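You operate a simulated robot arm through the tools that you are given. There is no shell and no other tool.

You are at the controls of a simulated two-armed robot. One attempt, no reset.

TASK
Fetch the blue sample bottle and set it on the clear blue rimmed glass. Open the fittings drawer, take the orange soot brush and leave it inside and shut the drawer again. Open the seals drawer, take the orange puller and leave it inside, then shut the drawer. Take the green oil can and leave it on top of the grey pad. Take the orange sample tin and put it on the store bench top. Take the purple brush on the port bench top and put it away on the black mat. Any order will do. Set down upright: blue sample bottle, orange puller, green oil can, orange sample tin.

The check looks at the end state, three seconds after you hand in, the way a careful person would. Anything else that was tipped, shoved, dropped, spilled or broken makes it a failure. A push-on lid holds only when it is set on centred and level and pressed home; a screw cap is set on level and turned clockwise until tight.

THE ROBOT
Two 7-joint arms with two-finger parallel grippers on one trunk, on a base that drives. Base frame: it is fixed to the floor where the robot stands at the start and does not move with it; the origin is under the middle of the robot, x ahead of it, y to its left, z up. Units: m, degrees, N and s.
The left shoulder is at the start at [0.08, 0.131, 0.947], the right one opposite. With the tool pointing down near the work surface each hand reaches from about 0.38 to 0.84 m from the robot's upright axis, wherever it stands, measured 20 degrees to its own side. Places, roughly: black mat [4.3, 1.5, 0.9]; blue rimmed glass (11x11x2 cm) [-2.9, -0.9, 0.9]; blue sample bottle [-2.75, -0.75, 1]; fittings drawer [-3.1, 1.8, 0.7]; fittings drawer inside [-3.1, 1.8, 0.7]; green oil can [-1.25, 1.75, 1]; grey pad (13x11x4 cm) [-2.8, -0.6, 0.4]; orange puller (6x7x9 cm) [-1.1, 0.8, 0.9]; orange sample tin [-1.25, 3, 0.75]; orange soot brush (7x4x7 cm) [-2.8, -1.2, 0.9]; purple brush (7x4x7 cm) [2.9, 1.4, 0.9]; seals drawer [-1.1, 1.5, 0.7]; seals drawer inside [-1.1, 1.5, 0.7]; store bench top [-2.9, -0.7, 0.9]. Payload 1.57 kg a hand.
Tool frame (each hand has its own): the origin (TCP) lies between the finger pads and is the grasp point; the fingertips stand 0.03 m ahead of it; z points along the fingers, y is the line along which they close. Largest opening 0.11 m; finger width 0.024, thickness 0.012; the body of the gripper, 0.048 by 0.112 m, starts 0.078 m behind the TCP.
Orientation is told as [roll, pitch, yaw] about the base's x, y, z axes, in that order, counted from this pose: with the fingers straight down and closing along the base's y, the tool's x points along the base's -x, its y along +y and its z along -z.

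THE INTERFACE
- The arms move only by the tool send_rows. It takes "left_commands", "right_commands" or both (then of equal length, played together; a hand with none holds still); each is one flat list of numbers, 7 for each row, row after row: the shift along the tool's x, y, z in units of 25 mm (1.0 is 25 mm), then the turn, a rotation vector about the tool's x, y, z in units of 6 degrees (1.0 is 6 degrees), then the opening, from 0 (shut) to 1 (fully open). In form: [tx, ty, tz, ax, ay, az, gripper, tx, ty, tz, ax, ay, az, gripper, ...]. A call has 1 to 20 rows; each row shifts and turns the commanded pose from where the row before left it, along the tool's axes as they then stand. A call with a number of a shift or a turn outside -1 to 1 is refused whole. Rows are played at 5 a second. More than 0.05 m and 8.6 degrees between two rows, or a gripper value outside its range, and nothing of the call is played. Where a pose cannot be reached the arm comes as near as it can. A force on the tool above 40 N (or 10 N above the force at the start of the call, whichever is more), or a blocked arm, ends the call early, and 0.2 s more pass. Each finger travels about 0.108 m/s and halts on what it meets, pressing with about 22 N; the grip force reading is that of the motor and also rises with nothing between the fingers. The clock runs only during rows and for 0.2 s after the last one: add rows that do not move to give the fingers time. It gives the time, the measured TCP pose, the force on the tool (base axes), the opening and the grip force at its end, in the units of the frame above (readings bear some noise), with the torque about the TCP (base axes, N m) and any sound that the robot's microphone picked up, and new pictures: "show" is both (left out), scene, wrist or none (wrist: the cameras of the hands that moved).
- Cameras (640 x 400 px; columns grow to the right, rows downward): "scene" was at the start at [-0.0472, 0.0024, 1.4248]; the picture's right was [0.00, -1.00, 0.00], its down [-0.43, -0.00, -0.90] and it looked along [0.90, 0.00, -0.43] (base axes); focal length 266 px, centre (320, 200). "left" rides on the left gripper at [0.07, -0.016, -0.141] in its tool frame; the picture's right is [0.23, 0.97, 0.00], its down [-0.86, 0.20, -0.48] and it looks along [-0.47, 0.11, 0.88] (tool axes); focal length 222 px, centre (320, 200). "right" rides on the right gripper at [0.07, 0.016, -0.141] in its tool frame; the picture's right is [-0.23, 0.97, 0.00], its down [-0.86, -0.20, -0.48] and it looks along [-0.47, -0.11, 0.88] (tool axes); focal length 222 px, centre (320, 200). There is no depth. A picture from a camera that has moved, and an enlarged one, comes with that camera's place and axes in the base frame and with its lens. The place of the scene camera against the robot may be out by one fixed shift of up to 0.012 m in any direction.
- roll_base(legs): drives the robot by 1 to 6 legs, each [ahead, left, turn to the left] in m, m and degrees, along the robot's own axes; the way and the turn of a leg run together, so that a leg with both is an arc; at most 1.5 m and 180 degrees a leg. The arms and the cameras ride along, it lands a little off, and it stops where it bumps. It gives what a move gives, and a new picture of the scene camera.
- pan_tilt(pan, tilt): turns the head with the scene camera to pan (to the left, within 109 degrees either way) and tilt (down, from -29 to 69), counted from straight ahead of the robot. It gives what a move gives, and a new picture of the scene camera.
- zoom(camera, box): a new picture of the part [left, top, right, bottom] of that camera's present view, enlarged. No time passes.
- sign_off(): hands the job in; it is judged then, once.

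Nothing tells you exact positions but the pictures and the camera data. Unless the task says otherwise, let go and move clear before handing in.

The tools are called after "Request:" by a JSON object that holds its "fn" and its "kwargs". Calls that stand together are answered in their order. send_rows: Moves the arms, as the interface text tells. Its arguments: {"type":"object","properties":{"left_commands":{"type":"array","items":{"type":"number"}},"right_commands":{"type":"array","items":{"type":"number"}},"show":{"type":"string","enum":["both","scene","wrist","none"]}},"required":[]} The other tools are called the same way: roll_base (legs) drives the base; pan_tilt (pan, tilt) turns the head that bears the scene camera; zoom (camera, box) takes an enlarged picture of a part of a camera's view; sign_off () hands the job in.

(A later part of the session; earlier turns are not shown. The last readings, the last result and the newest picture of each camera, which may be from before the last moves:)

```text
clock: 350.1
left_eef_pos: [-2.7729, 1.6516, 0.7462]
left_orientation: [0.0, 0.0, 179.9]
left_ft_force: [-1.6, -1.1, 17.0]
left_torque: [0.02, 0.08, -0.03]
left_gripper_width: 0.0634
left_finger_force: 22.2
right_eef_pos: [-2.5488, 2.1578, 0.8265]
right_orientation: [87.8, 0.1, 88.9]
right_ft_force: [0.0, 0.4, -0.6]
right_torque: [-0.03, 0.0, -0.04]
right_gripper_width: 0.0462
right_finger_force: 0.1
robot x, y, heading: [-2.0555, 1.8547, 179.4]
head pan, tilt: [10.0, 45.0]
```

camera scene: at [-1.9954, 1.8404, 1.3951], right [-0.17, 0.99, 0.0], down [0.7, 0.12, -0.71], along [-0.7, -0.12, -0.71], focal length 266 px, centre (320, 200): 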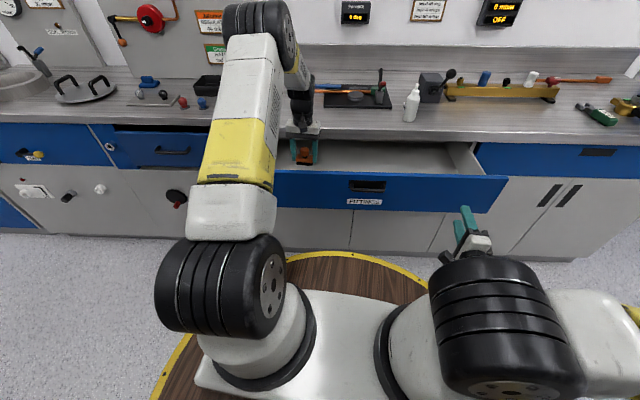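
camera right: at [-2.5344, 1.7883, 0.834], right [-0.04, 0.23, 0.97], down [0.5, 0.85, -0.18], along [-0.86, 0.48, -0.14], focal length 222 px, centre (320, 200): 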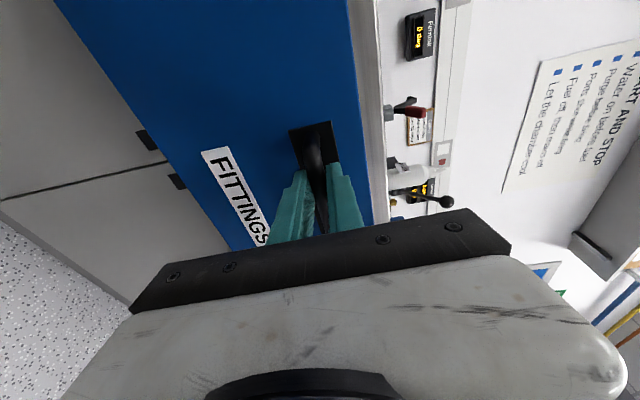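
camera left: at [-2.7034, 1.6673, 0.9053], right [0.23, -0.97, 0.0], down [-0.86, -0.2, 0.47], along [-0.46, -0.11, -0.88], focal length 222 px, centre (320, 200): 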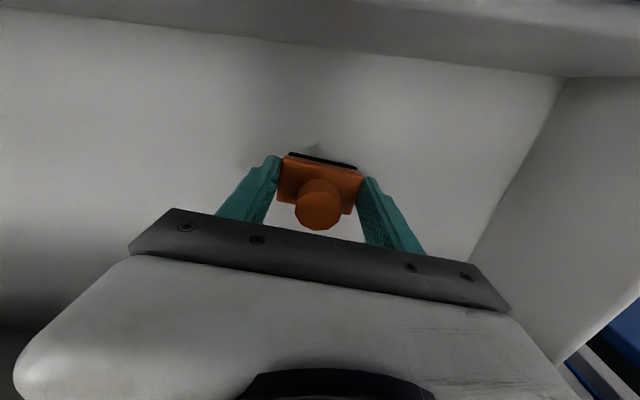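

The brush rests on the drawer floor. I'll open, rise out, and draw back.

Request:
{"fn": "send_rows", "kwargs": {"left_commands": [0, 0, -0.06, 0, 0, 0, 0.3, 0, 0, 0, 0, 0, 0, 0.65, 0, 0, 0, 0, 0, 0, 0.8, 0, 0, 0, 0, 0, 0, 0.8, 0, 0, -0.5, 0, 0, 0, 0.8, 0, 0, -1, 0, 0, 0, 0.8, 0, 0, -1, 0, 0, 0, 0.8, 0, 0, -1, 0, 0, 0, 0.8, 0, 0, -1, 0, 0, 0, 0.8, 0, 0, -1, 0, 0, 0, 0.8, 0, 0, -1, 0, 0, 0, 0.8, 0, 0, -1, 0, 0, 0, 0.8, 0, 0, -1, 0, 0, 0, 0.8, 0, 0, -1, 0, 0, 0, 0.8, 0, 0, -1, 0, 0, 0, 0.8, 0, 0, -1, 0, 0, 0, 0.8, 0, 0, -1, 0, 0, 0, 0.8, 0, 0, -1, 0, 0, 0, 0.8, 0, 0, -1, 0, 0, 0, 0.8, 0, 0, 0, 0, 0, 0, 0.8]}}

Request:
{"fn": "send_rows", "kwargs": {"left_commands": [1, 0, 0, 0, 0, 0, 0.8, 1, 0, 0, 0, 0, 0, 0.8, 1, 0, 0, 0, 0, 0, 0.8, 1, 0, 0, 0, 0, 0, 0.8, 1, 0, 0, 0, 0, 0, 0.8, 1, 0, 0, 0, 0, 0, 0.8, 1, 0, 0, 0, 0, 0, 0.8, 1, 0, 0, 0, 0, 0, 0.8, 1, 0, 0, 0, 0, 0, 0.8, 1, 0, 0, 0, 0, 0, 0.8, 1, 0, 0, 0, 0, 0, 0.8], "show": "none"}}

Request:
{"fn": "roll_base", "kwargs": {"legs": [[0, 0.3, 0]]}}

Request:
{"fn": "zoom", "kwargs": {"camera": "right", "box": [200, 60, 440, 210]}}

```text
clock: 354.3
left_eef_pos: [-2.7742, 1.6521, 1.1103]
left_orientation: [0.0, 0.2, 179.9]
left_ft_force: [-0.1, -1.1, 0.1]
left_torque: [0.02, 0.02, -0.01]
left_gripper_width: 0.0881
left_finger_force: 0.0
right_eef_pos: [-2.55, 2.1573, 0.8252]
right_orientation: [87.6, 0.0, 88.9]
right_ft_force: [-0.3, 0.2, 0.1]
right_torque: [0.0, -0.03, -0.03]
right_gripper_width: 0.0463
right_finger_force: 0.0
robot x, y, heading: [-2.0584, 1.8525, 179.5]
head pan, tilt: [10.0, 45.0]
camera scene: at [-1.9954, 1.8404, 1.3951], right [-0.17, 0.99, 0.0], down [0.7, 0.12, -0.71], along [-0.7, -0.12, -0.71], focal length 266 px, centre (320, 200)
camera left: at [-2.7045, 1.6684, 1.2515], right [0.23, -0.97, 0.0], down [-0.86, -0.2, 0.47], along [-0.46, -0.11, -0.88], focal length 222 px, centre (320, 200)
```

scene: 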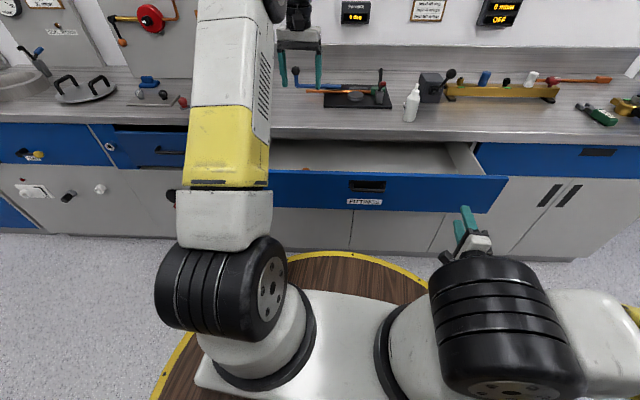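
left: 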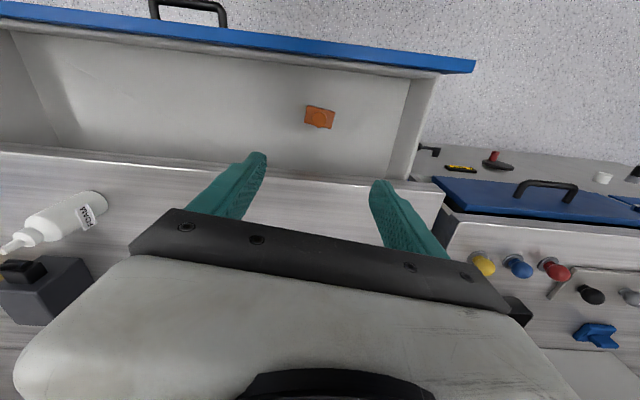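

```text
clock: 356.7
left_eef_pos: [-2.497, 1.6517, 1.1096]
left_orientation: [0.2, 0.3, 179.8]
left_ft_force: [0.3, 0.1, -0.1]
left_torque: [-0.02, 0.0, 0.0]
left_gripper_width: 0.088
left_finger_force: 0.0
right_eef_pos: [-2.5479, 2.1584, 0.8248]
right_orientation: [87.6, 0.2, 88.8]
right_ft_force: [-0.3, -0.5, 0.1]
right_torque: [0.0, 0.02, 0.01]
right_gripper_width: 0.0463
right_finger_force: 0.0
robot x, y, heading: [-2.0602, 1.8533, 179.7]
head pan, tilt: [10.0, 45.0]
```

```text
clock: 358.8
left_eef_pos: [-2.4976, 1.3488, 1.1109]
left_orientation: [0.0, 0.3, -179.9]
left_ft_force: [0.2, 0.0, -0.7]
left_torque: [-0.01, -0.02, 0.01]
left_gripper_width: 0.0879
left_finger_force: 0.0
right_eef_pos: [-2.5511, 1.8551, 0.8259]
right_orientation: [87.6, 0.1, 89.2]
right_ft_force: [0.7, 0.3, -1.0]
right_torque: [0.02, -0.02, 0.01]
right_gripper_width: 0.0462
right_finger_force: 0.1
robot x, y, heading: [-2.0576, 1.5527, 179.8]
head pan, tilt: [10.0, 45.0]
camera scene: at [-1.9971, 1.5397, 1.3951], right [-0.17, 0.99, 0.0], down [0.7, 0.12, -0.71], along [-0.7, -0.12, -0.71], focal length 266 px, centre (320, 200)
```

scene: 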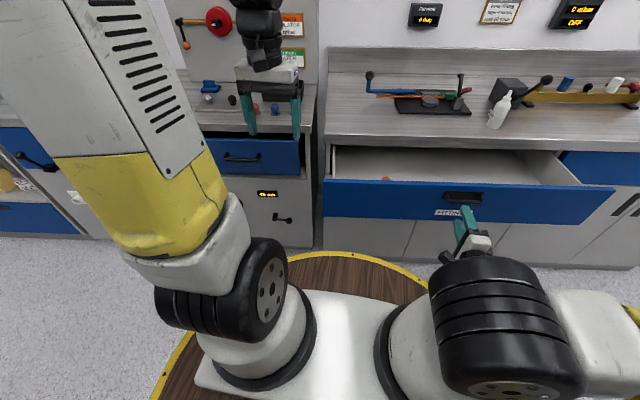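

```text
2.67 times, centred on (320, 135) of right
camera zoom: at [-2.4127, 1.7854, 0.848], right [-0.04, 0.23, 0.97], down [0.5, 0.85, -0.18], along [-0.87, 0.48, -0.15], focal length 592 px, centre (320, 373)
```

zoom: 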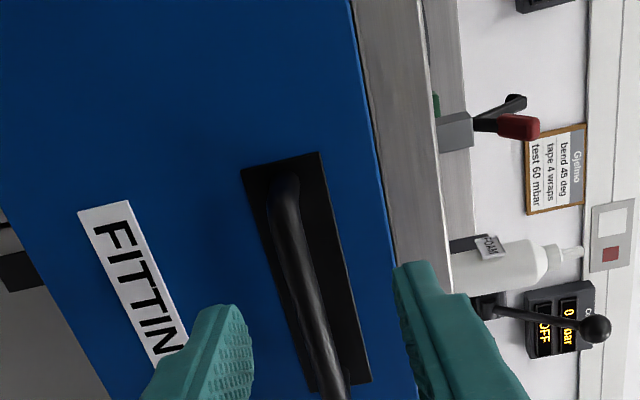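

The brush lies in the drawer. The handle is in view again; I'll correct the small height/tilt drift, advance, and grip the bar.

Request:
{"fn": "send_rows", "kwargs": {"right_commands": [0, -0.3, 0, -0.4, 0, 0, 0.42, 0, -0.3, 0, 0, 0, 0, 0.42, 0, 0, 1, 0, 0, 0, 0.42, 0, 0, 1, 0, 0, 0, 0.42, 0, 0, 0, 0, 0, 0, 0.42], "show": "wrist"}}

Request:
{"fn": "zoom", "kwargs": {"camera": "right", "box": [200, 80, 440, 230]}}

```text
clock: 360.0
left_eef_pos: [-2.4976, 1.3494, 1.1115]
left_orientation: [0.0, 0.3, -179.9]
left_ft_force: [-0.1, -0.1, -0.1]
left_torque: [-0.01, 0.04, -0.01]
left_gripper_width: 0.0883
left_finger_force: 0.0
right_eef_pos: [-2.6084, 1.8667, 0.8274]
right_orientation: [90.0, 0.0, 89.1]
right_ft_force: [-0.1, 0.6, -0.1]
right_torque: [-0.04, -0.01, -0.01]
right_gripper_width: 0.046
right_finger_force: 0.0
right hand out of reach, approached as far as the arm can: row 1, 2
robot x, y, heading: [-2.056, 1.5504, 179.7]
head pan, tilt: [10.0, 45.0]
camera right: at [-2.4687, 1.7964, 0.8441], right [0.0, 0.23, 0.97], down [0.49, 0.85, -0.2], along [-0.87, 0.48, -0.11], focal length 222 px, centre (320, 200)
```

right: 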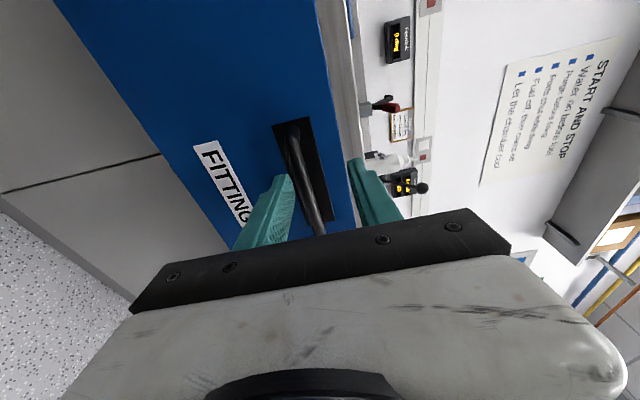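

```text
2.67 times, centred on (320, 155) of right
camera zoom: at [-2.4687, 1.7964, 0.8441], right [0.0, 0.23, 0.97], down [0.49, 0.85, -0.2], along [-0.87, 0.48, -0.11], focal length 592 px, centre (320, 320)
```

zoom: 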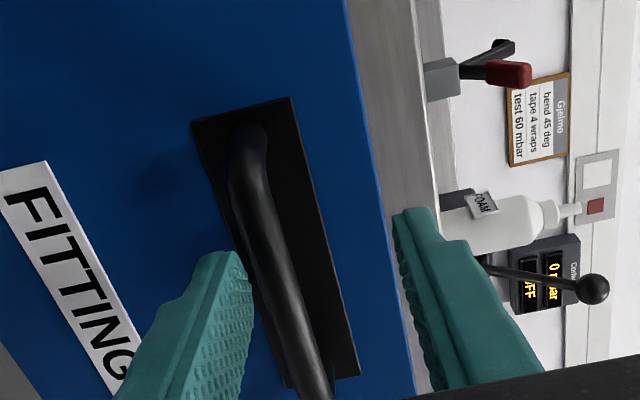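

Request:
{"fn": "send_rows", "kwargs": {"right_commands": [0.24, -0.32, 0, 0, 0, 0, 0.42, 0.24, -0.32, 0, 0, 0, 0, 0.42, 0, 0, 0.5, 0, 0, 0, 0.42, 0, 0, 0.5, 0, 0, 0, 0.42, 0, 0, 0, 0, 0, 0, 0.42], "show": "none"}}

Request:
{"fn": "zoom", "kwargs": {"camera": "right", "box": [200, 80, 440, 230]}}

```text
clock: 361.2
left_eef_pos: [-2.4993, 1.3493, 1.1107]
left_orientation: [0.0, 0.2, -179.9]
left_ft_force: [0.0, 0.4, 0.6]
left_torque: [-0.02, 0.02, 0.0]
left_gripper_width: 0.0881
left_finger_force: 0.0
right_eef_pos: [-2.6335, 1.8541, 0.8141]
right_orientation: [90.0, 0.1, 89.2]
right_ft_force: [-0.4, -0.3, -0.2]
right_torque: [0.0, 0.03, 0.01]
right_gripper_width: 0.0462
right_finger_force: 0.0
robot x, y, heading: [-2.0561, 1.5512, 179.5]
head pan, tilt: [10.0, 45.0]
```

```text
2.67 times, centred on (320, 155) of right
camera zoom: at [-2.4932, 1.7844, 0.8288], right [0.0, 0.23, 0.97], down [0.49, 0.85, -0.2], along [-0.87, 0.48, -0.11], focal length 592 px, centre (320, 320)
```

zoom: 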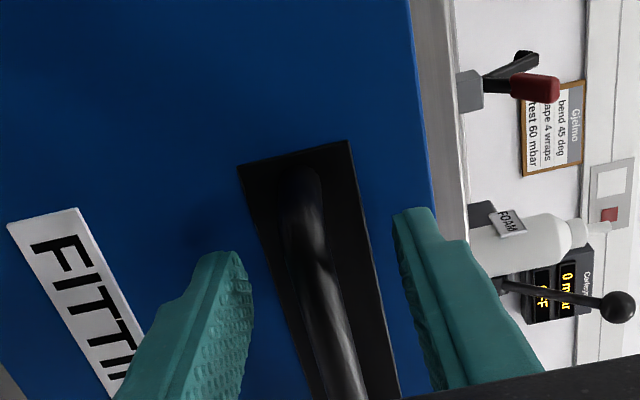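

Bar centred between the fingers. I'll close, then push the drawer home.

Request:
{"fn": "send_rows", "kwargs": {"right_commands": [0, -0.1, 0, 0, 0, 0, 0, 0, 0, 0, 0, 0, 0, 0, 0, 0, 0, 0, 0, 0, 0, 0, 0, 0.5, 0, 0, 0, 0, 0, 0, 0.6, 0, 0, 0, 0, 0, 0, 0.6, 0, 0, 0, 0, 0, 0, 0.6, 0, 0, 0, 0, 0, 0, 0.6, 0, 0, 0, 0, 0, 0, 0.6, 0, 0, 0, 0, 0, 0, 0.6, 0, 0, 0, 0, 0, 0, 0.6, 0, 0, 0, 0]}}

```text
clock: 363.6
left_eef_pos: [-2.4984, 1.3482, 1.1106]
left_orientation: [0.1, 0.2, -179.9]
left_ft_force: [0.1, -0.7, 0.4]
left_torque: [-0.02, 0.0, -0.02]
left_gripper_width: 0.0879
left_finger_force: 0.0
right_eef_pos: [-2.7513, 1.8543, 0.8119]
right_orientation: [90.1, 0.0, 89.3]
right_ft_force: [2.9, -21.8, 12.8]
right_torque: [0.08, 0.16, 0.32]
right_gripper_width: 0.0126
right_finger_force: 29.6
robot x, y, heading: [-2.0555, 1.5517, 179.9]
head pan, tilt: [10.0, 45.0]
camera scene: at [-1.9966, 1.5388, 1.3951], right [-0.17, 0.99, 0.0], down [0.7, 0.12, -0.71], along [-0.7, -0.12, -0.71], focal length 266 px, centre (320, 200)
camera right: at [-2.6095, 1.7846, 0.8273], right [0.01, 0.23, 0.97], down [0.49, 0.85, -0.2], along [-0.87, 0.48, -0.11], focal length 222 px, centre (320, 200)
```

scene: 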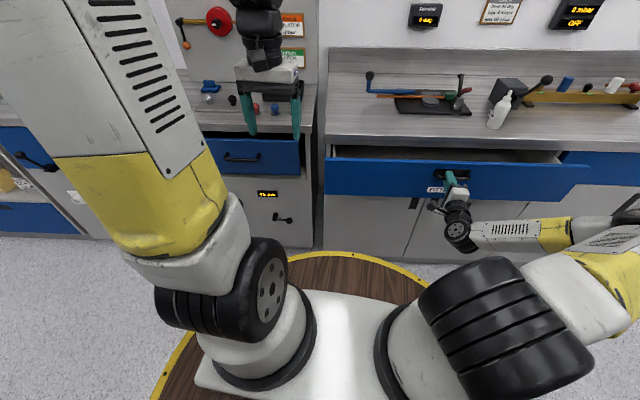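
right: 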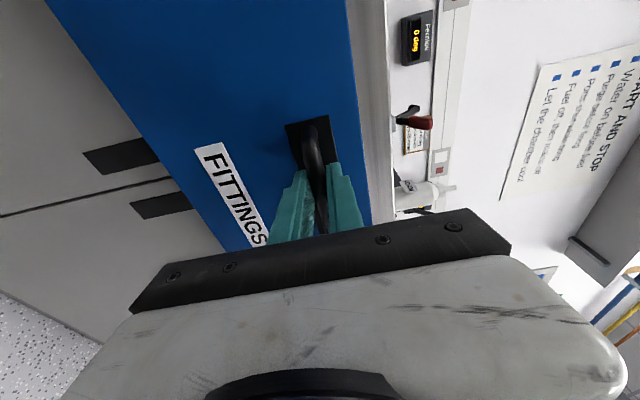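

Request:
{"fn": "roll_base", "kwargs": {"legs": [[0.05, 0, 0]]}}

Request:
{"fn": "send_rows", "kwargs": {"right_commands": [0.08, -0.05, 0.3, 0, 0, 0, 0, 0.05, 0, 0.5, 0, 0, 0, 0, 0.03, 0, 0.5, 0, 0, 0, 0, 0.03, 0, 0.5, 0, 0, 0, 0, 0, 0, 0.5, 0, 0, 0, 0, 0, 0, 0.2, 0, 0, 0, 0, 0, 0, 0, 0, 0, 0, 0]}}

```text
clock: 364.5
left_eef_pos: [-2.5482, 1.3484, 1.1106]
left_orientation: [0.0, 0.2, -179.8]
left_ft_force: [-1.0, 0.0, 0.6]
left_torque: [-0.02, -0.02, -0.04]
left_gripper_width: 0.088
left_finger_force: 0.1
right_eef_pos: [-2.8015, 1.8527, 0.8119]
right_orientation: [90.2, 0.0, 89.3]
right_ft_force: [3.3, -21.5, 12.8]
right_torque: [0.0, 0.11, 0.2]
right_gripper_width: 0.0128
right_finger_force: 29.0
robot x, y, heading: [-2.1059, 1.5526, 179.8]
head pan, tilt: [10.0, 45.0]
camera scene: at [-2.0474, 1.539, 1.3951], right [-0.17, 0.99, 0.0], down [0.7, 0.12, -0.71], along [-0.7, -0.12, -0.71], focal length 266 px, centre (320, 200)
```

scene: 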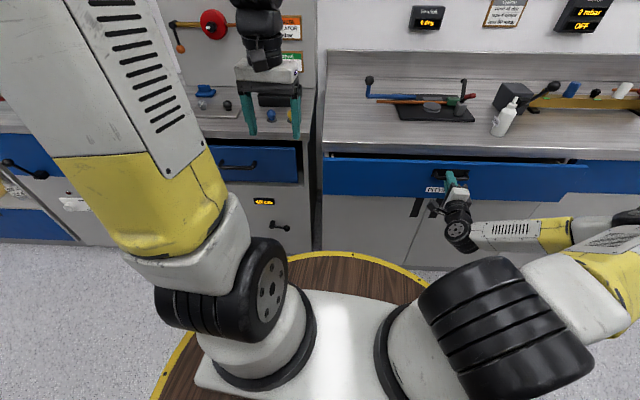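

```text
clock: 366.1
left_eef_pos: [-2.5488, 1.3474, 1.1105]
left_orientation: [0.0, 0.1, -179.8]
left_ft_force: [0.2, -0.4, 0.1]
left_torque: [0.02, -0.04, 0.05]
left_gripper_width: 0.0882
left_finger_force: 0.1
right_eef_pos: [-2.8626, 1.85, 0.8111]
right_orientation: [90.2, 0.0, 89.5]
right_ft_force: [16.8, -14.8, 27.0]
right_torque: [-0.05, 0.25, 0.12]
right_gripper_width: 0.0128
right_finger_force: 29.7
robot x, y, heading: [-2.1093, 1.5532, 180.0]
head pan, tilt: [10.0, 45.0]
camera scene: at [-2.0461, 1.5389, 1.395], right [-0.17, 0.99, 0.0], down [0.7, 0.12, -0.71], along [-0.7, -0.12, -0.71], focal length 266 px, centre (320, 200)
camera right: at [-2.722, 1.7801, 0.8268], right [0.01, 0.23, 0.97], down [0.48, 0.85, -0.2], along [-0.87, 0.47, -0.1], focal length 222 px, centre (320, 200)
```

scene: 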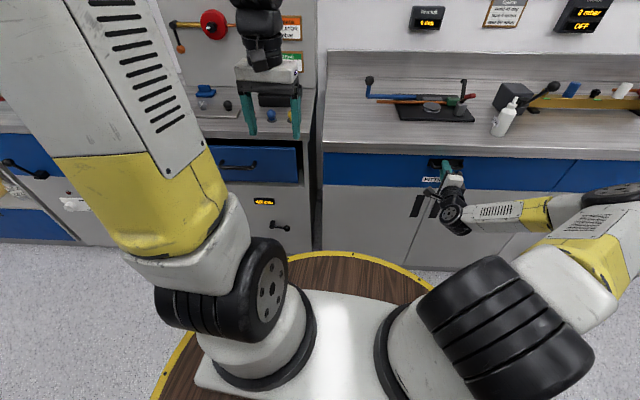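
right: 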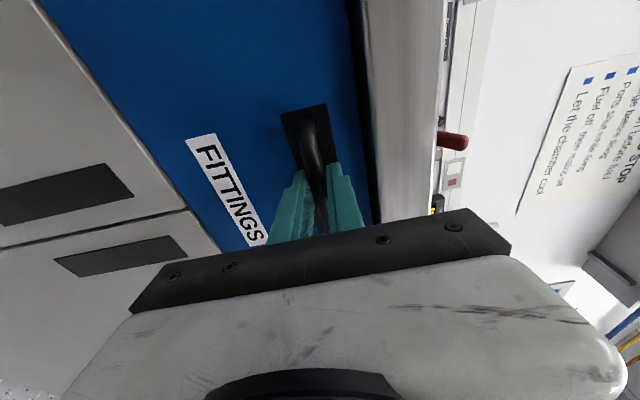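

The drawer is stopped at its end (17 N). I'll release and back away, then check that it is flush.

Request:
{"fn": "send_rows", "kwargs": {"right_commands": [0, 0, 0, 0, 0, 0, 0.42, 0, 0, 0, 0, 0, 0, 0.42, 0, 0, 0, 0, 0, 0, 0.42, 0, 0, -1, 0, 0, 0, 0.42, 0, 0, -1, 0, 0, 0, 0.42, 0, 0, -1, 0, 0, 0, 0.42, 0, 0, -1, 0, 0, 0, 0.42, 0, 0, -1, 0, 0, 0, 0.42, 0, 0, 0, 0, 0, 0, 0.42], "show": "none"}}

Request:
{"fn": "zoom", "kwargs": {"camera": "scene", "box": [300, 120, 640, 280]}}

Request:
{"fn": "zoom", "kwargs": {"camera": "right", "box": [0, 0, 640, 400]}}

```text
clock: 368.1
left_eef_pos: [-2.5495, 1.3494, 1.1107]
left_orientation: [0.0, 0.4, -179.8]
left_ft_force: [-0.7, -0.3, 0.6]
left_torque: [0.0, -0.01, 0.03]
left_gripper_width: 0.088
left_finger_force: 0.1
right_eef_pos: [-2.7379, 1.8483, 0.8092]
right_orientation: [90.1, -0.1, 89.3]
right_ft_force: [0.6, 0.4, 0.4]
right_torque: [0.01, 0.01, -0.03]
right_gripper_width: 0.0462
right_finger_force: 0.0
robot x, y, heading: [-2.1059, 1.5498, 180.0]
head pan, tilt: [10.0, 45.0]
```

```text
1.88 times, centred on (470, 200) of scene
camera zoom: at [-2.0479, 1.5399, 1.3951], right [-0.17, 0.99, 0.0], down [0.7, 0.12, -0.71], along [-0.7, -0.12, -0.71], focal length 500 px, centre (38, 200)
```

zoom: 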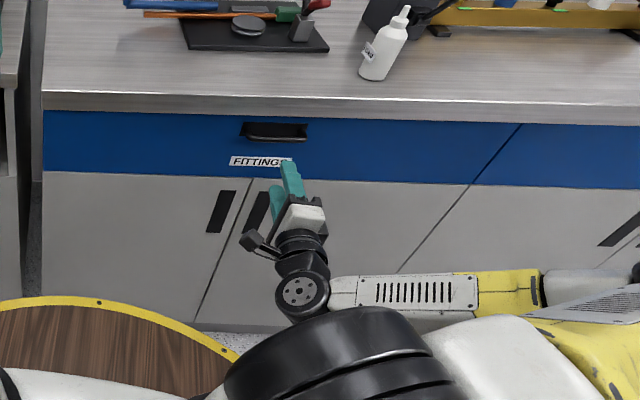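

```text
1.00 times, centred on (320, 200) of right (not enlarged: the box is as wide or as high as the picture)
camera zoom: at [-2.598, 1.7801, 0.8258], right [0.0, 0.23, 0.97], down [0.49, 0.85, -0.2], along [-0.87, 0.48, -0.11], focal length 222 px, centre (320, 200)
```

zoom: 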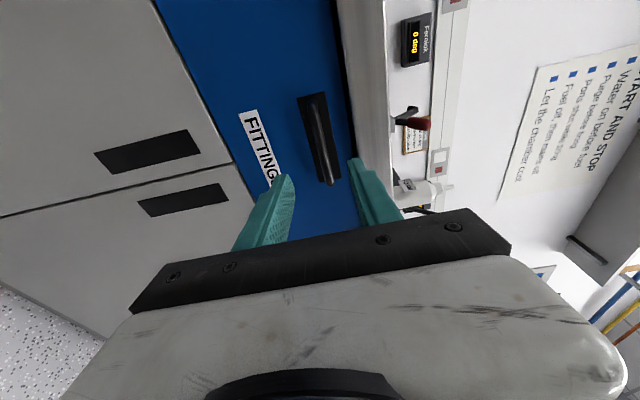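

The FITTINGS drawer is shut and flush. Last item: the purple brush on the port bench, far to the east. I'll restore the right hand first.

Request:
{"fn": "send_rows", "kwargs": {"right_commands": [0, 1, -1, 0, 0, 0, 1, 0, 1, -1, 0, 0, 0, 1, 0, 1, 0, 0, 0, 0, 1, 0, 1, 0, 0, 0, 0, 1, 0, 1, 0, 0, 0, 0, 1, 0, 1, 0, 0, 0, 0, 1, 0, 1, 0, 0, 0, 0, 1, 0, 1, 0, 0, 0, 0, 1, 0, 1, 0, 0, 0, 0, 1, 0, 1, 0, 0, 0, 0, 1, 0, 1, 0, 0, 0, 0, 1, 0, 1, 0, 0, 0, 0, 1, 0, 1, 0, 0, 0, 0, 1, 0, 1, 0, 0, 0, 0, 1], "show": "none"}}

Request:
{"fn": "send_rows", "kwargs": {"right_commands": [0, 0, 0, 0, 0, -1, 1, 0, 0, 0, 0, 0, -1, 1, 0, 0, 0, 0, 0, -1, 1, 0, 0, 0, 0, 0, -1, 1, 0, 0, 0, 0, 0, -1, 1, 0, 0, 0, 0, 0, -1, 1, 0, 0, 0, 0, 0, -1, 1, 0, 0, 0, 0, 0, -1, 1, 0, 0, 0, 0, 0, -1, 1, 0, 0, 0, 0, 0, -1, 1, 0, 0, 0, 0, 0, -1, 1, 0, 0, 0, 0, 0, -1, 1, 0, 0, 0, 0, 0, -1, 1, 0, 0, 0, 0, 0, -1, 1, 0, 0, 0, 0, 0, -1, 1], "show": "none"}}

Request:
{"fn": "send_rows", "kwargs": {"right_commands": [0, 0, 0, 0, 1, 0, 1, 0, 0, 0, 0, 1, 0, 1, 0, 0, 0, 0, 1, 0, 1, 0, 0, 0, 0, 1, 0, 1, 0, 0, 0, 0, 1, 0, 1, 0, 0, 0, 0, 1, 0, 1, 0, 0, 0, 0, 1, 0, 1, 0, 0, 0, 0, 1, 0, 1, 0, 0, 0, 0, 1, 0, 1, 0, 0, 0, 0, 1, 0, 1, 0, 0, 0, 0, 1, 0, 1, 0, 0, 0, 0, 1, 0, 1, 0, 0, 0, 0, 1, 0, 1, 0, 0, 0, 0, 1, 0, 1, 0, 0, 0, 0, 1, 0, 1, 0, 0, 0, 0, 0, 0, 1]}}

```text
clock: 371.1
left_eef_pos: [-2.5499, 1.3491, 1.11]
left_orientation: [0.1, 0.3, -179.9]
left_ft_force: [-0.2, 0.4, 0.8]
left_torque: [-0.03, 0.0, 0.0]
left_gripper_width: 0.0879
left_finger_force: 0.0
right_eef_pos: [-2.6862, 1.8476, 1.1598]
right_orientation: [90.1, 0.0, 89.3]
right_ft_force: [-0.3, 0.5, -0.6]
right_torque: [0.0, 0.01, 0.02]
right_gripper_width: 0.1098
right_finger_force: 0.0
robot x, y, heading: [-2.1067, 1.5513, 179.6]
head pan, tilt: [10.0, 45.0]
```

```text
clock: 374.3
left_eef_pos: [-2.5501, 1.3492, 1.1102]
left_orientation: [0.0, 0.4, -179.8]
left_ft_force: [-0.5, -0.5, -0.4]
left_torque: [0.0, 0.02, -0.03]
left_gripper_width: 0.0879
left_finger_force: 0.0
right_eef_pos: [-2.6882, 1.848, 1.1599]
right_orientation: [-157.7, -89.8, -22.9]
right_ft_force: [-1.2, 0.1, -0.7]
right_torque: [-0.01, 0.03, -0.03]
right_gripper_width: 0.1098
right_finger_force: 0.0
robot x, y, heading: [-2.1074, 1.5539, 179.9]
head pan, tilt: [10.0, 45.0]
```

```text
clock: 377.7
left_eef_pos: [-2.5501, 1.3491, 1.1105]
left_orientation: [0.0, 0.3, -179.8]
left_ft_force: [0.7, 0.4, 0.2]
left_torque: [0.0, -0.01, 0.01]
left_gripper_width: 0.0881
left_finger_force: 0.0
right_eef_pos: [-2.6875, 1.8489, 1.1601]
right_orientation: [0.0, -0.1, 179.2]
right_ft_force: [-0.5, 0.2, -0.2]
right_torque: [-0.01, -0.03, 0.03]
right_gripper_width: 0.11
right_finger_force: 0.0
robot x, y, heading: [-2.1083, 1.551, 179.7]
head pan, tilt: [10.0, 45.0]
camera scene: at [-2.0479, 1.5398, 1.3951], right [-0.17, 0.99, 0.0], down [0.7, 0.12, -0.71], along [-0.7, -0.12, -0.71], focal length 266 px, centre (320, 200)
camera right: at [-2.6186, 1.8334, 1.3006], right [-0.24, -0.97, 0.0], down [-0.85, 0.21, 0.48], along [-0.47, 0.11, -0.88], focal length 222 px, centre (320, 200)
```

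scene: 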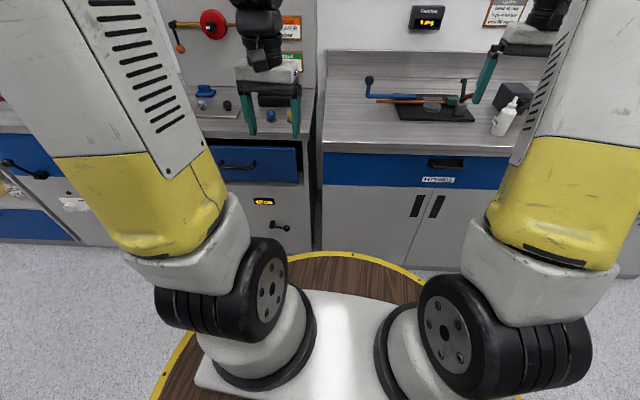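
right: 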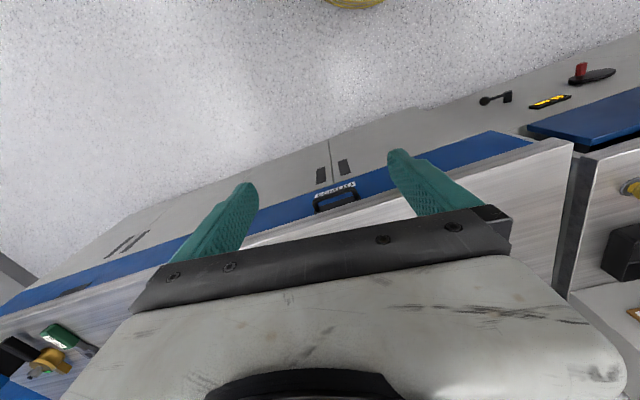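

I'll retract both hands and sidestep north out of the aisle, then turn east.

Request:
{"fn": "send_rows", "kwargs": {"right_commands": [1, 0, -0.4, 0, 0, 0, 1, 1, 0, -0.4, 0, 0, 0, 1, 1, 0, -0.4, 0, 0, 0, 1, 1, 0, -0.4, 0, 0, 0, 1, 1, 0, -0.4, 0, 0, 0, 1, 0.5, 0, 0, 0, 0, 0, 1], "left_commands": [0, 0, -0.8, 0, 0, 0, 1, 0, 0, -0.8, 0, 0, 0, 1, 0, 0, -0.8, 0, 0, 0, 1, 0, 0, -0.8, 0, 0, 0, 1, 0, 0, -0.6, 0, 0, 0, 1, 0, 0, 0, 0, 0, 0, 1], "show": "none"}}

Request:
{"fn": "roll_base", "kwargs": {"legs": [[0, -1.1, 0], [0, -1.1, 0], [0, 0, 180], [1.4, 0, 0]]}}

```text
clock: 379.1
left_eef_pos: [-2.5489, 1.3494, 1.2048]
left_orientation: [0.0, 0.3, -179.8]
left_ft_force: [0.2, 0.2, 0.1]
left_torque: [0.0, 0.0, 0.0]
left_gripper_width: 0.1101
left_finger_force: 0.0
right_eef_pos: [-2.5504, 1.8451, 1.2102]
right_orientation: [0.1, -0.1, 179.3]
right_ft_force: [0.2, -0.5, -0.7]
right_torque: [-0.01, -0.03, 0.02]
right_gripper_width: 0.1101
right_finger_force: 0.1
robot x, y, heading: [-2.108, 1.5519, 179.9]
head pan, tilt: [10.0, 45.0]
```

```text
clock: 403.8
left_eef_pos: [-0.248, 3.8633, 1.2056]
left_orientation: [0.1, 0.3, -2.6]
left_ft_force: [0.0, 0.1, -0.2]
left_torque: [-0.01, 0.02, -0.01]
left_gripper_width: 0.11
left_finger_force: 0.1
right_eef_pos: [-0.2708, 3.3662, 1.2109]
right_orientation: [0.0, 0.0, -3.5]
right_ft_force: [-0.2, 0.9, 0.4]
right_torque: [-0.03, 0.03, 0.02]
right_gripper_width: 0.1099
right_finger_force: 0.0
robot x, y, heading: [-0.6947, 3.683, -3.2]
head pan, tilt: [10.0, 45.0]
camera scene: at [-0.7568, 3.7005, 1.3951], right [0.12, -0.99, 0.0], down [-0.7, -0.09, -0.71], along [0.7, 0.09, -0.71], focal length 266 px, centre (320, 200)
```

scene: 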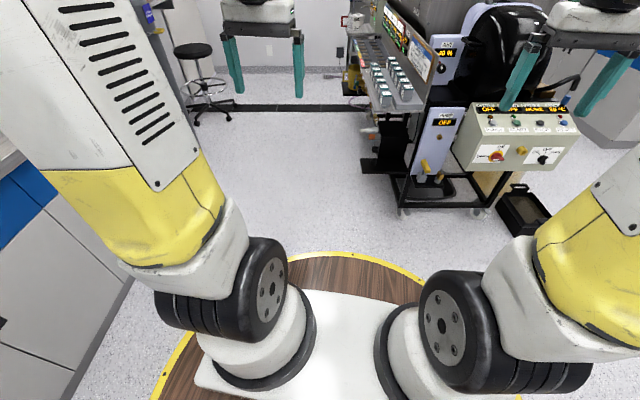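

I'm just west of the boiler cart. I'll straighten up, go ahead 0.3 m, and sidestep south to y about 1.85 between the island and the cart.

Request:
{"fn": "roll_base", "kwargs": {"legs": [[0, 0, 3.2], [0.3, 0, 0], [0, -1.0, 0], [0, -0.83, 0]]}}

Request:
{"fn": "pan_tilt", "kwargs": {"pan": 0, "tilt": 20}}

```text
clock: 415.1
left_eef_pos: [0.0451, 2.0537, 1.205]
left_orientation: [0.1, 0.3, 0.0]
left_ft_force: [-0.9, -0.3, 0.3]
left_torque: [-0.03, -0.02, 0.02]
left_gripper_width: 0.1101
left_finger_force: 0.1
right_eef_pos: [0.0464, 1.5567, 1.2101]
right_orientation: [0.0, 0.0, -0.9]
right_ft_force: [0.1, -0.3, 0.0]
right_torque: [0.0, -0.01, 0.01]
right_gripper_width: 0.1098
right_finger_force: 0.0
robot x, y, heading: [-0.394, 1.8534, -0.3]
head pan, tilt: [10.0, 45.0]
camera scene: at [-0.4549, 1.8681, 1.3951], right [0.17, -0.99, 0.0], down [-0.7, -0.12, -0.71], along [0.7, 0.12, -0.71], focal length 266 px, centre (320, 200)
```

scene: 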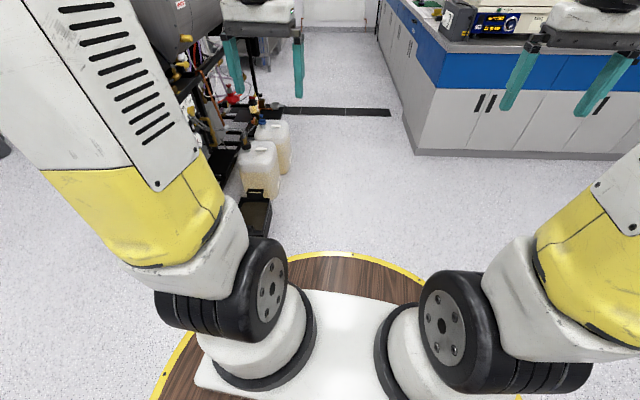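

```text
clock: 416.0
left_eef_pos: [0.0465, 2.053, 1.2047]
left_orientation: [0.1, 0.2, 0.1]
left_ft_force: [0.2, 0.2, -0.1]
left_torque: [0.01, -0.02, -0.02]
left_gripper_width: 0.1102
left_finger_force: 0.1
right_eef_pos: [0.0457, 1.5566, 1.2103]
right_orientation: [0.0, 0.0, -0.9]
right_ft_force: [0.3, 0.6, 0.6]
right_torque: [0.04, -0.02, 0.02]
right_gripper_width: 0.1099
right_finger_force: 0.1
robot x, y, heading: [-0.3936, 1.8483, -0.3]
head pan, tilt: [0.0, 20.0]
camera scene: at [-0.4419, 1.8539, 1.4337], right [0.0, -1.0, 0.0], down [-0.34, 0.0, -0.94], along [0.94, 0.0, -0.34], focal length 266 px, centre (320, 200)
```

scene: 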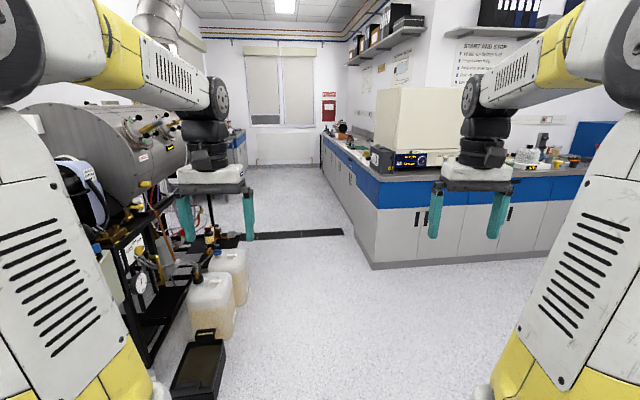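

I see the port bench running east from the corner beside the oven. I'll zoom in.

Request:
{"fn": "zoom", "kwargs": {"camera": "scene", "box": [280, 90, 440, 270]}}

```text
2.22 times, centred on (360, 180) of scene
camera zoom: at [-0.4419, 1.8539, 1.4337], right [0.0, -1.0, 0.0], down [-0.34, 0.0, -0.94], along [0.94, 0.0, -0.34], focal length 591 px, centre (231, 244)
```

zoom: 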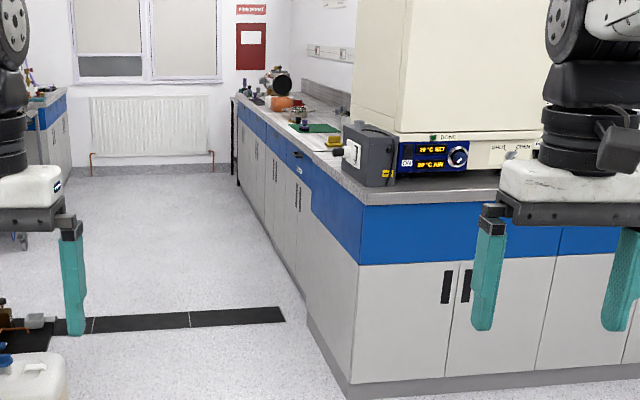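

The port bench front runs slightly skewed, from about (1.42, 1.43) eastwards to (4.8, 1.8). To pass the narrow gap safely I'll face north (hands over the open floor) and sidestep east.

Request:
{"fn": "roll_base", "kwargs": {"legs": [[0, 0.05, 0], [0, 0, 90.3], [0, -1.4, 0], [0, -1.2, 0]]}}

Request:
{"fn": "pan_tilt", "kwargs": {"pan": -100, "tilt": 25}}

```text
clock: 433.1
left_eef_pos: [1.9799, 2.4524, 1.2055]
left_orientation: [0.0, 0.4, 94.0]
left_ft_force: [-0.8, 0.8, -0.4]
left_torque: [0.01, -0.01, -0.02]
left_gripper_width: 0.11
left_finger_force: 0.1
right_eef_pos: [2.475, 2.4864, 1.2093]
right_orientation: [0.0, -0.1, 93.0]
right_ft_force: [0.6, 0.4, 0.4]
right_torque: [0.02, 0.03, 0.01]
right_gripper_width: 0.1099
right_finger_force: 0.2
robot x, y, heading: [2.2121, 2.0232, 93.9]
head pan, tilt: [0.0, 20.0]
camera scene: at [2.2152, 1.9817, 1.4338], right [1.0, 0.06, 0.0], down [0.02, -0.34, -0.94], along [-0.06, 0.94, -0.34], focal length 266 px, centre (320, 200)
```

scene: 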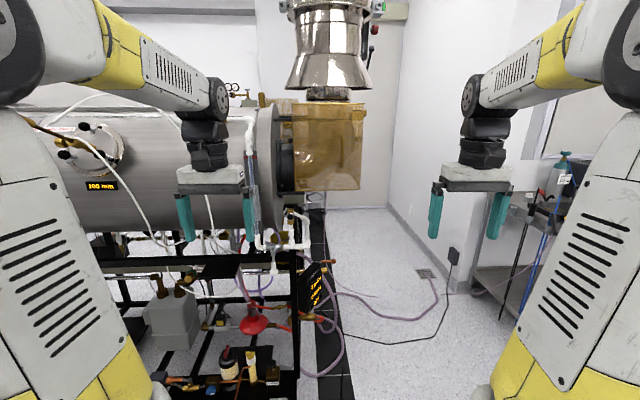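

```text
clock: 434.9
left_eef_pos: [1.9784, 2.4538, 1.2056]
left_orientation: [0.0, 0.3, 94.0]
left_ft_force: [-1.1, -1.1, -0.1]
left_torque: [-0.01, -0.02, -0.04]
left_gripper_width: 0.1099
left_finger_force: 0.0
right_eef_pos: [2.4765, 2.4868, 1.2095]
right_orientation: [0.0, -0.2, 93.0]
right_ft_force: [0.2, 0.1, 0.6]
right_torque: [0.03, -0.01, 0.02]
right_gripper_width: 0.1099
right_finger_force: 0.1
robot x, y, heading: [2.2109, 2.0241, 93.5]
head pan, tilt: [-100.0, 25.0]
camera scene: at [2.3127, 1.8786, 1.4257], right [-0.11, -0.99, 0.0], down [-0.42, 0.05, -0.91], along [0.9, -0.1, -0.42], focal length 266 px, centre (320, 200)
```

scene: 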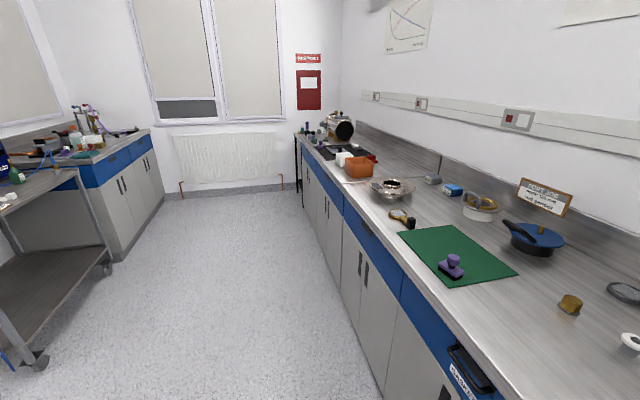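

The purple brush stands on a green mat at about [2.88, 1.44]; the black mat is further east. I'll move east a bit and turn to face the bench.

Request:
{"fn": "roll_base", "kwargs": {"legs": [[0, -0.4, 0], [0, 0, -178]]}}

Request:
{"fn": "pan_tilt", "kwargs": {"pan": 20, "tilt": 40}}

```text
clock: 444.6
left_eef_pos: [2.8633, 1.6351, 1.2059]
left_orientation: [0.0, 0.3, -83.4]
left_ft_force: [1.0, 1.2, -0.2]
left_torque: [0.02, -0.01, 0.02]
left_gripper_width: 0.1099
left_finger_force: 0.0
right_eef_pos: [2.3711, 1.5777, 1.2089]
right_orientation: [-0.1, -0.1, -84.2]
right_ft_force: [-0.2, 0.3, -0.1]
right_torque: [0.0, 0.01, 0.02]
right_gripper_width: 0.1102
right_finger_force: 0.0
robot x, y, heading: [2.6117, 2.0518, -83.9]
head pan, tilt: [-100.0, 25.0]
camera scene: at [2.5063, 2.1976, 1.4257], right [0.07, 1.0, 0.0], down [0.42, -0.03, -0.91], along [-0.9, 0.06, -0.42], focal length 266 px, centre (320, 200)
```

scene: 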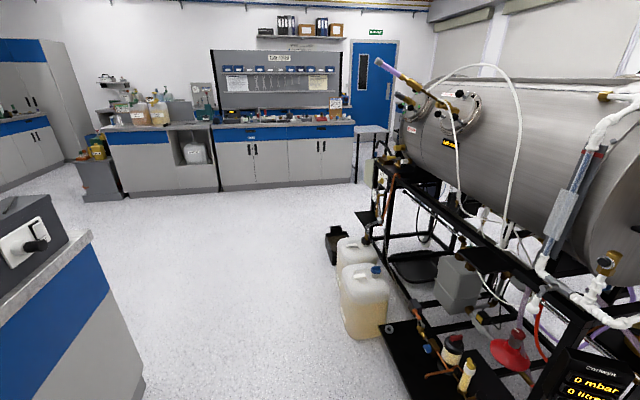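

```text
clock: 446.6
left_eef_pos: [2.8645, 1.6342, 1.2052]
left_orientation: [0.1, 0.3, -83.3]
left_ft_force: [-0.4, -0.6, 0.1]
left_torque: [0.0, -0.01, -0.02]
left_gripper_width: 0.11
left_finger_force: 0.1
right_eef_pos: [2.3707, 1.5777, 1.2099]
right_orientation: [0.0, -0.2, -84.2]
right_ft_force: [0.1, 0.2, 0.5]
right_torque: [0.01, -0.01, 0.01]
right_gripper_width: 0.1101
right_finger_force: 0.1
robot x, y, heading: [2.6153, 2.0483, -83.8]
head pan, tilt: [20.0, 40.0]
camera scene: at [2.6358, 2.1154, 1.4024], right [-0.9, -0.44, 0.0], down [-0.28, 0.58, -0.77], along [0.34, -0.69, -0.64], focal length 266 px, centre (320, 200)
```

scene: 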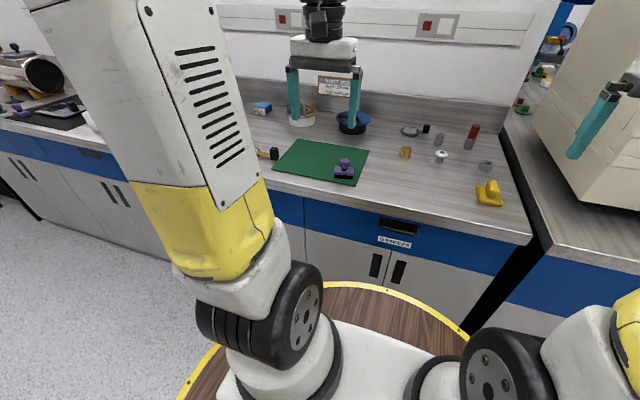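

Request:
{"fn": "zoom", "kwargs": {"camera": "scene", "box": [240, 100, 440, 240]}}

Request:
{"fn": "zoom", "kwargs": {"camera": "left", "box": [0, 0, 640, 400]}}

Request:
{"fn": "pan_tilt", "kwargs": {"pan": 65, "tilt": 30}}

```text
2.86 times, centred on (340, 170) of scene
camera zoom: at [2.6358, 2.1154, 1.4024], right [-0.9, -0.44, 0.0], down [-0.28, 0.58, -0.77], along [0.34, -0.69, -0.64], focal length 759 px, centre (263, 286)
```

zoom: 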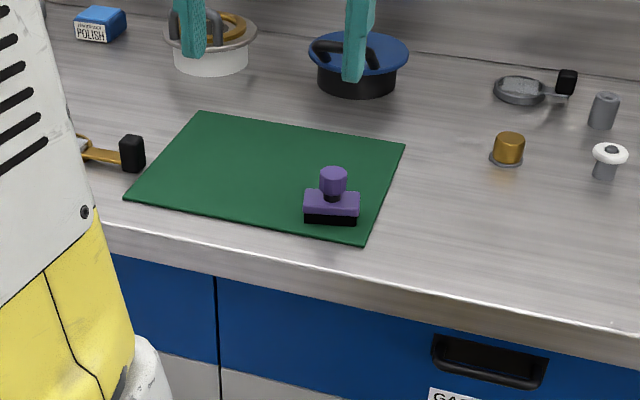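

```text
1.00 times, centred on (320, 200) of left (not enlarged: the box is as wide or as high as the picture)
camera zoom: at [2.8398, 1.7014, 1.3474], right [0.94, 0.34, 0.0], down [0.3, -0.83, 0.47], along [0.16, -0.45, -0.88], focal length 222 px, centre (320, 200)
```

zoom: 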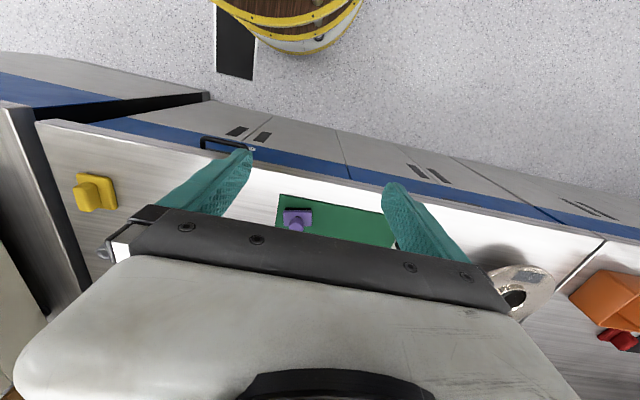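

```text
clock: 447.7
left_eef_pos: [2.8644, 1.6349, 1.2041]
left_orientation: [0.1, 0.3, -83.4]
left_ft_force: [-0.4, 0.5, 0.1]
left_torque: [-0.01, 0.02, 0.01]
left_gripper_width: 0.1099
left_finger_force: 0.0
right_eef_pos: [2.371, 1.5782, 1.209]
right_orientation: [0.0, -0.1, -84.2]
right_ft_force: [0.7, 0.0, -0.5]
right_torque: [0.05, 0.0, 0.03]
right_gripper_width: 0.1099
right_finger_force: 0.0
robot x, y, heading: [2.6104, 2.0478, -83.9]
head pan, tilt: [65.0, 30.0]
camera scene: at [2.6839, 2.1625, 1.4177], right [-0.32, -0.95, 0.0], down [-0.47, 0.16, -0.87], along [0.82, -0.28, -0.5], focal length 266 px, centre (320, 200)
```

scene: 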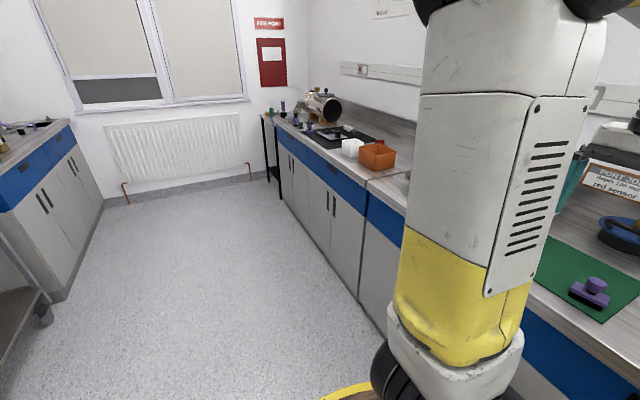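

The purple brush is at about [2.881, 1.442]. I'll bring the left hand over it.

Request:
{"fn": "send_rows", "kwargs": {"left_commands": [-1, 0, 0, 0, 0, 0, 1, -1, 0, 0, 0, 0, 0, 1, -1, 0, 0.4, 0, 0, 0, 1, -1, 0, 1, 0, 0, 0, 1, -1, 0, 1, 0, 0, 0, 1, -1, -0.2, 1, 0, 0, 0, 1, -0.9, 0, 1, 0, 0, 0, 1, 0, 0, 1, 0, 0, 0, 1, 0, 0, 0, 0, 0, 0, 1], "show": "wrist"}}

Request:
{"fn": "zoom", "kwargs": {"camera": "left", "box": [220, 70, 420, 220]}}

```text
clock: 449.7
left_eef_pos: [2.8796, 1.464, 1.0678]
left_orientation: [-0.1, 0.3, -83.4]
left_ft_force: [0.5, 0.2, -0.2]
left_torque: [0.04, 0.0, -0.01]
left_gripper_width: 0.1101
left_finger_force: 0.0
right_eef_pos: [2.371, 1.5787, 1.2099]
right_orientation: [0.1, -0.1, -84.2]
right_ft_force: [-0.1, -0.7, -0.5]
right_torque: [0.0, 0.01, 0.01]
right_gripper_width: 0.11
right_finger_force: 0.1
robot x, y, heading: [2.6149, 2.0543, -83.4]
head pan, tilt: [65.0, 30.0]
camera left: at [2.8553, 1.5312, 1.2105], right [0.94, 0.34, 0.0], down [0.3, -0.83, 0.47], along [0.16, -0.45, -0.88], focal length 222 px, centre (320, 200)
```

left: 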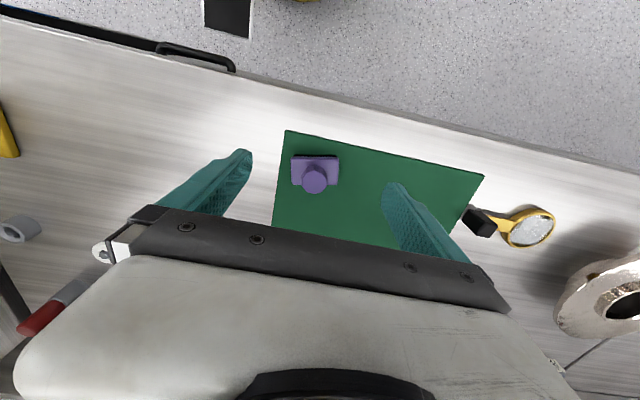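

```text
2.67 times, centred on (320, 145) of left
camera zoom: at [2.8553, 1.5312, 1.2105], right [0.94, 0.34, 0.0], down [0.3, -0.83, 0.47], along [0.16, -0.45, -0.88], focal length 592 px, centre (320, 347)
```

zoom: 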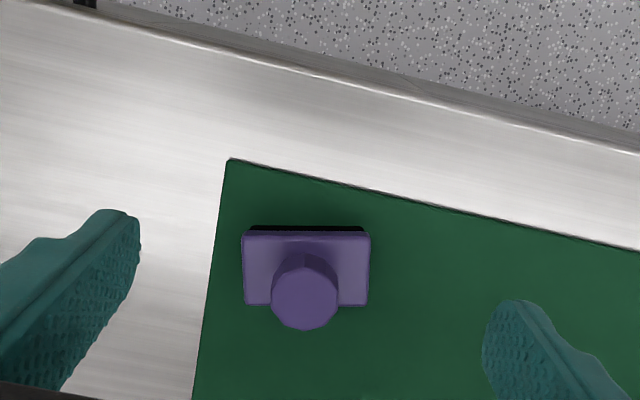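

The brush is turned about 20°, centred at [2.885, 1.428]. I'll align, descend part way, and check.

Request:
{"fn": "send_rows", "kwargs": {"left_commands": [-0.75, 0.05, 0, 0, 0, -0.55, 0.9, -0.72, 0, 0, 0, 0, -0.55, 0.9, 0, 0, 0, 0, 0, -0.55, 0.9, 0, 0, 0, 0, 0, -0.55, 0.9, 0, 0, 1, 0, 0, 0, 0.9, 0, 0, 1, 0, 0, 0, 0.9, 0, 0, 1, 0, 0, 0, 0.9, 0, 0, 1, 0, 0, 0, 0.9, 0, 0, 0, 0, 0, 0, 0.9], "show": "wrist"}}

Request:
{"fn": "zoom", "kwargs": {"camera": "left", "box": [220, 90, 420, 240]}}

```text
clock: 451.7
left_eef_pos: [2.8862, 1.4272, 0.9685]
left_orientation: [0.2, 0.3, -70.2]
left_ft_force: [0.2, 0.2, -0.3]
left_torque: [0.02, -0.05, 0.01]
left_gripper_width: 0.0989
left_finger_force: 0.0
right_eef_pos: [2.3708, 1.577, 1.2089]
right_orientation: [0.0, -0.1, -84.2]
right_ft_force: [0.2, -0.9, 1.0]
right_torque: [0.08, 0.02, 0.01]
right_gripper_width: 0.1099
right_finger_force: 0.0
robot x, y, heading: [2.614, 2.0544, -83.6]
head pan, tilt: [65.0, 30.0]
camera left: at [2.8468, 1.4864, 1.1109], right [0.84, 0.54, 0.0], down [0.48, -0.74, 0.47], along [0.26, -0.4, -0.88], focal length 222 px, centre (320, 200)
```

left: 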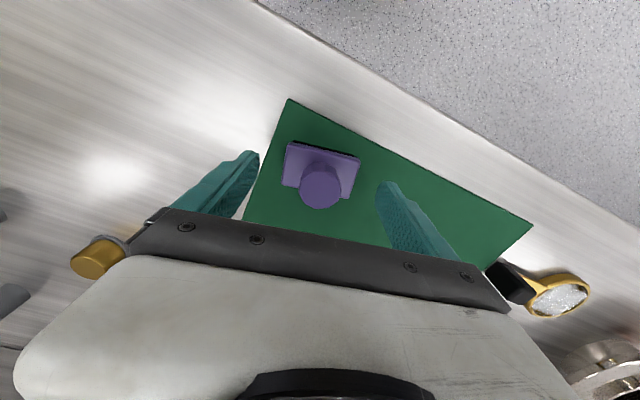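

```text
2.67 times, centred on (320, 165) of left
camera zoom: at [2.8468, 1.4864, 1.1109], right [0.84, 0.54, 0.0], down [0.48, -0.74, 0.47], along [0.26, -0.4, -0.88], focal length 592 px, centre (320, 293)
```

zoom: 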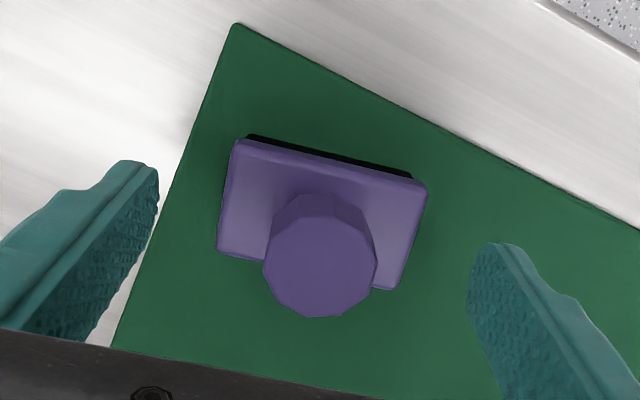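

Aligned just as with the soot brush. I'll descend to TCP z 0.944 and close.

Request:
{"fn": "send_rows", "kwargs": {"left_commands": [0, 0, 0.5, 0, 0, 0, 0.9, 0, 0, 0.45, 0, 0, 0, 0.9, 0, 0, 0, 0, 0, 0, 0.9, 0, 0, 0, 0, 0, 0, 0.3, 0, 0, 0, 0, 0, 0, 0.3, 0, 0, 0, 0, 0, 0, 0.3, 0, 0, 0, 0, 0, 0, 0.3, 0, 0, -0.5, 0, 0, 0, 0.3, 0, 0, -1, 0, 0, 0, 0.3, 0, 0, -1, 0, 0, 0, 0.3, 0, 0, -1, 0, 0, 0, 0.3, 0, 0, -1, 0, 0, 0, 0.3, 0, 0, -1, 0, 0, 0, 0.3, 0, 0, -1, 0, 0, 0, 0.3, 0, 0, -1, 0, 0, 0, 0.3, 0, 0, -1, 0, 0, 0, 0.3, 0, 0, -1, 0, 0, 0, 0.3, 0, 0, 0, 0, 0, 0, 0.3], "show": "wrist"}}

```text
clock: 455.5
left_eef_pos: [2.8831, 1.4277, 1.1837]
left_orientation: [0.1, 0.2, -70.1]
left_ft_force: [-0.1, -0.4, -0.4]
left_torque: [-0.03, 0.01, 0.03]
left_gripper_width: 0.0634
left_finger_force: 22.0
right_eef_pos: [2.3703, 1.5772, 1.2093]
right_orientation: [0.1, 0.0, -84.2]
right_ft_force: [0.1, -0.4, -0.2]
right_torque: [-0.03, 0.0, 0.02]
right_gripper_width: 0.1101
right_finger_force: 0.2
robot x, y, heading: [2.6108, 2.0506, -83.5]
head pan, tilt: [65.0, 30.0]
camera left: at [2.8449, 1.4869, 1.3255], right [0.84, 0.54, 0.0], down [0.48, -0.74, 0.47], along [0.26, -0.4, -0.88], focal length 222 px, centre (320, 200)
```

left: 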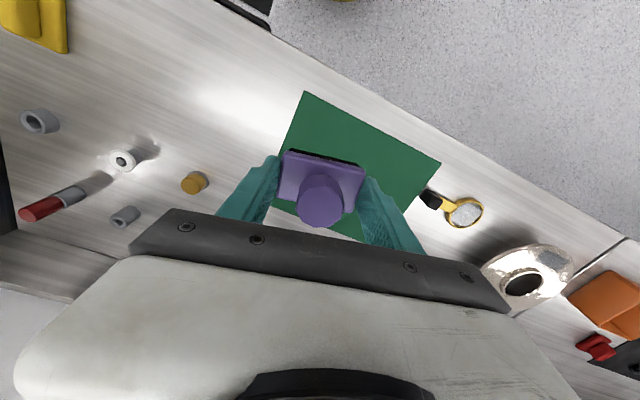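

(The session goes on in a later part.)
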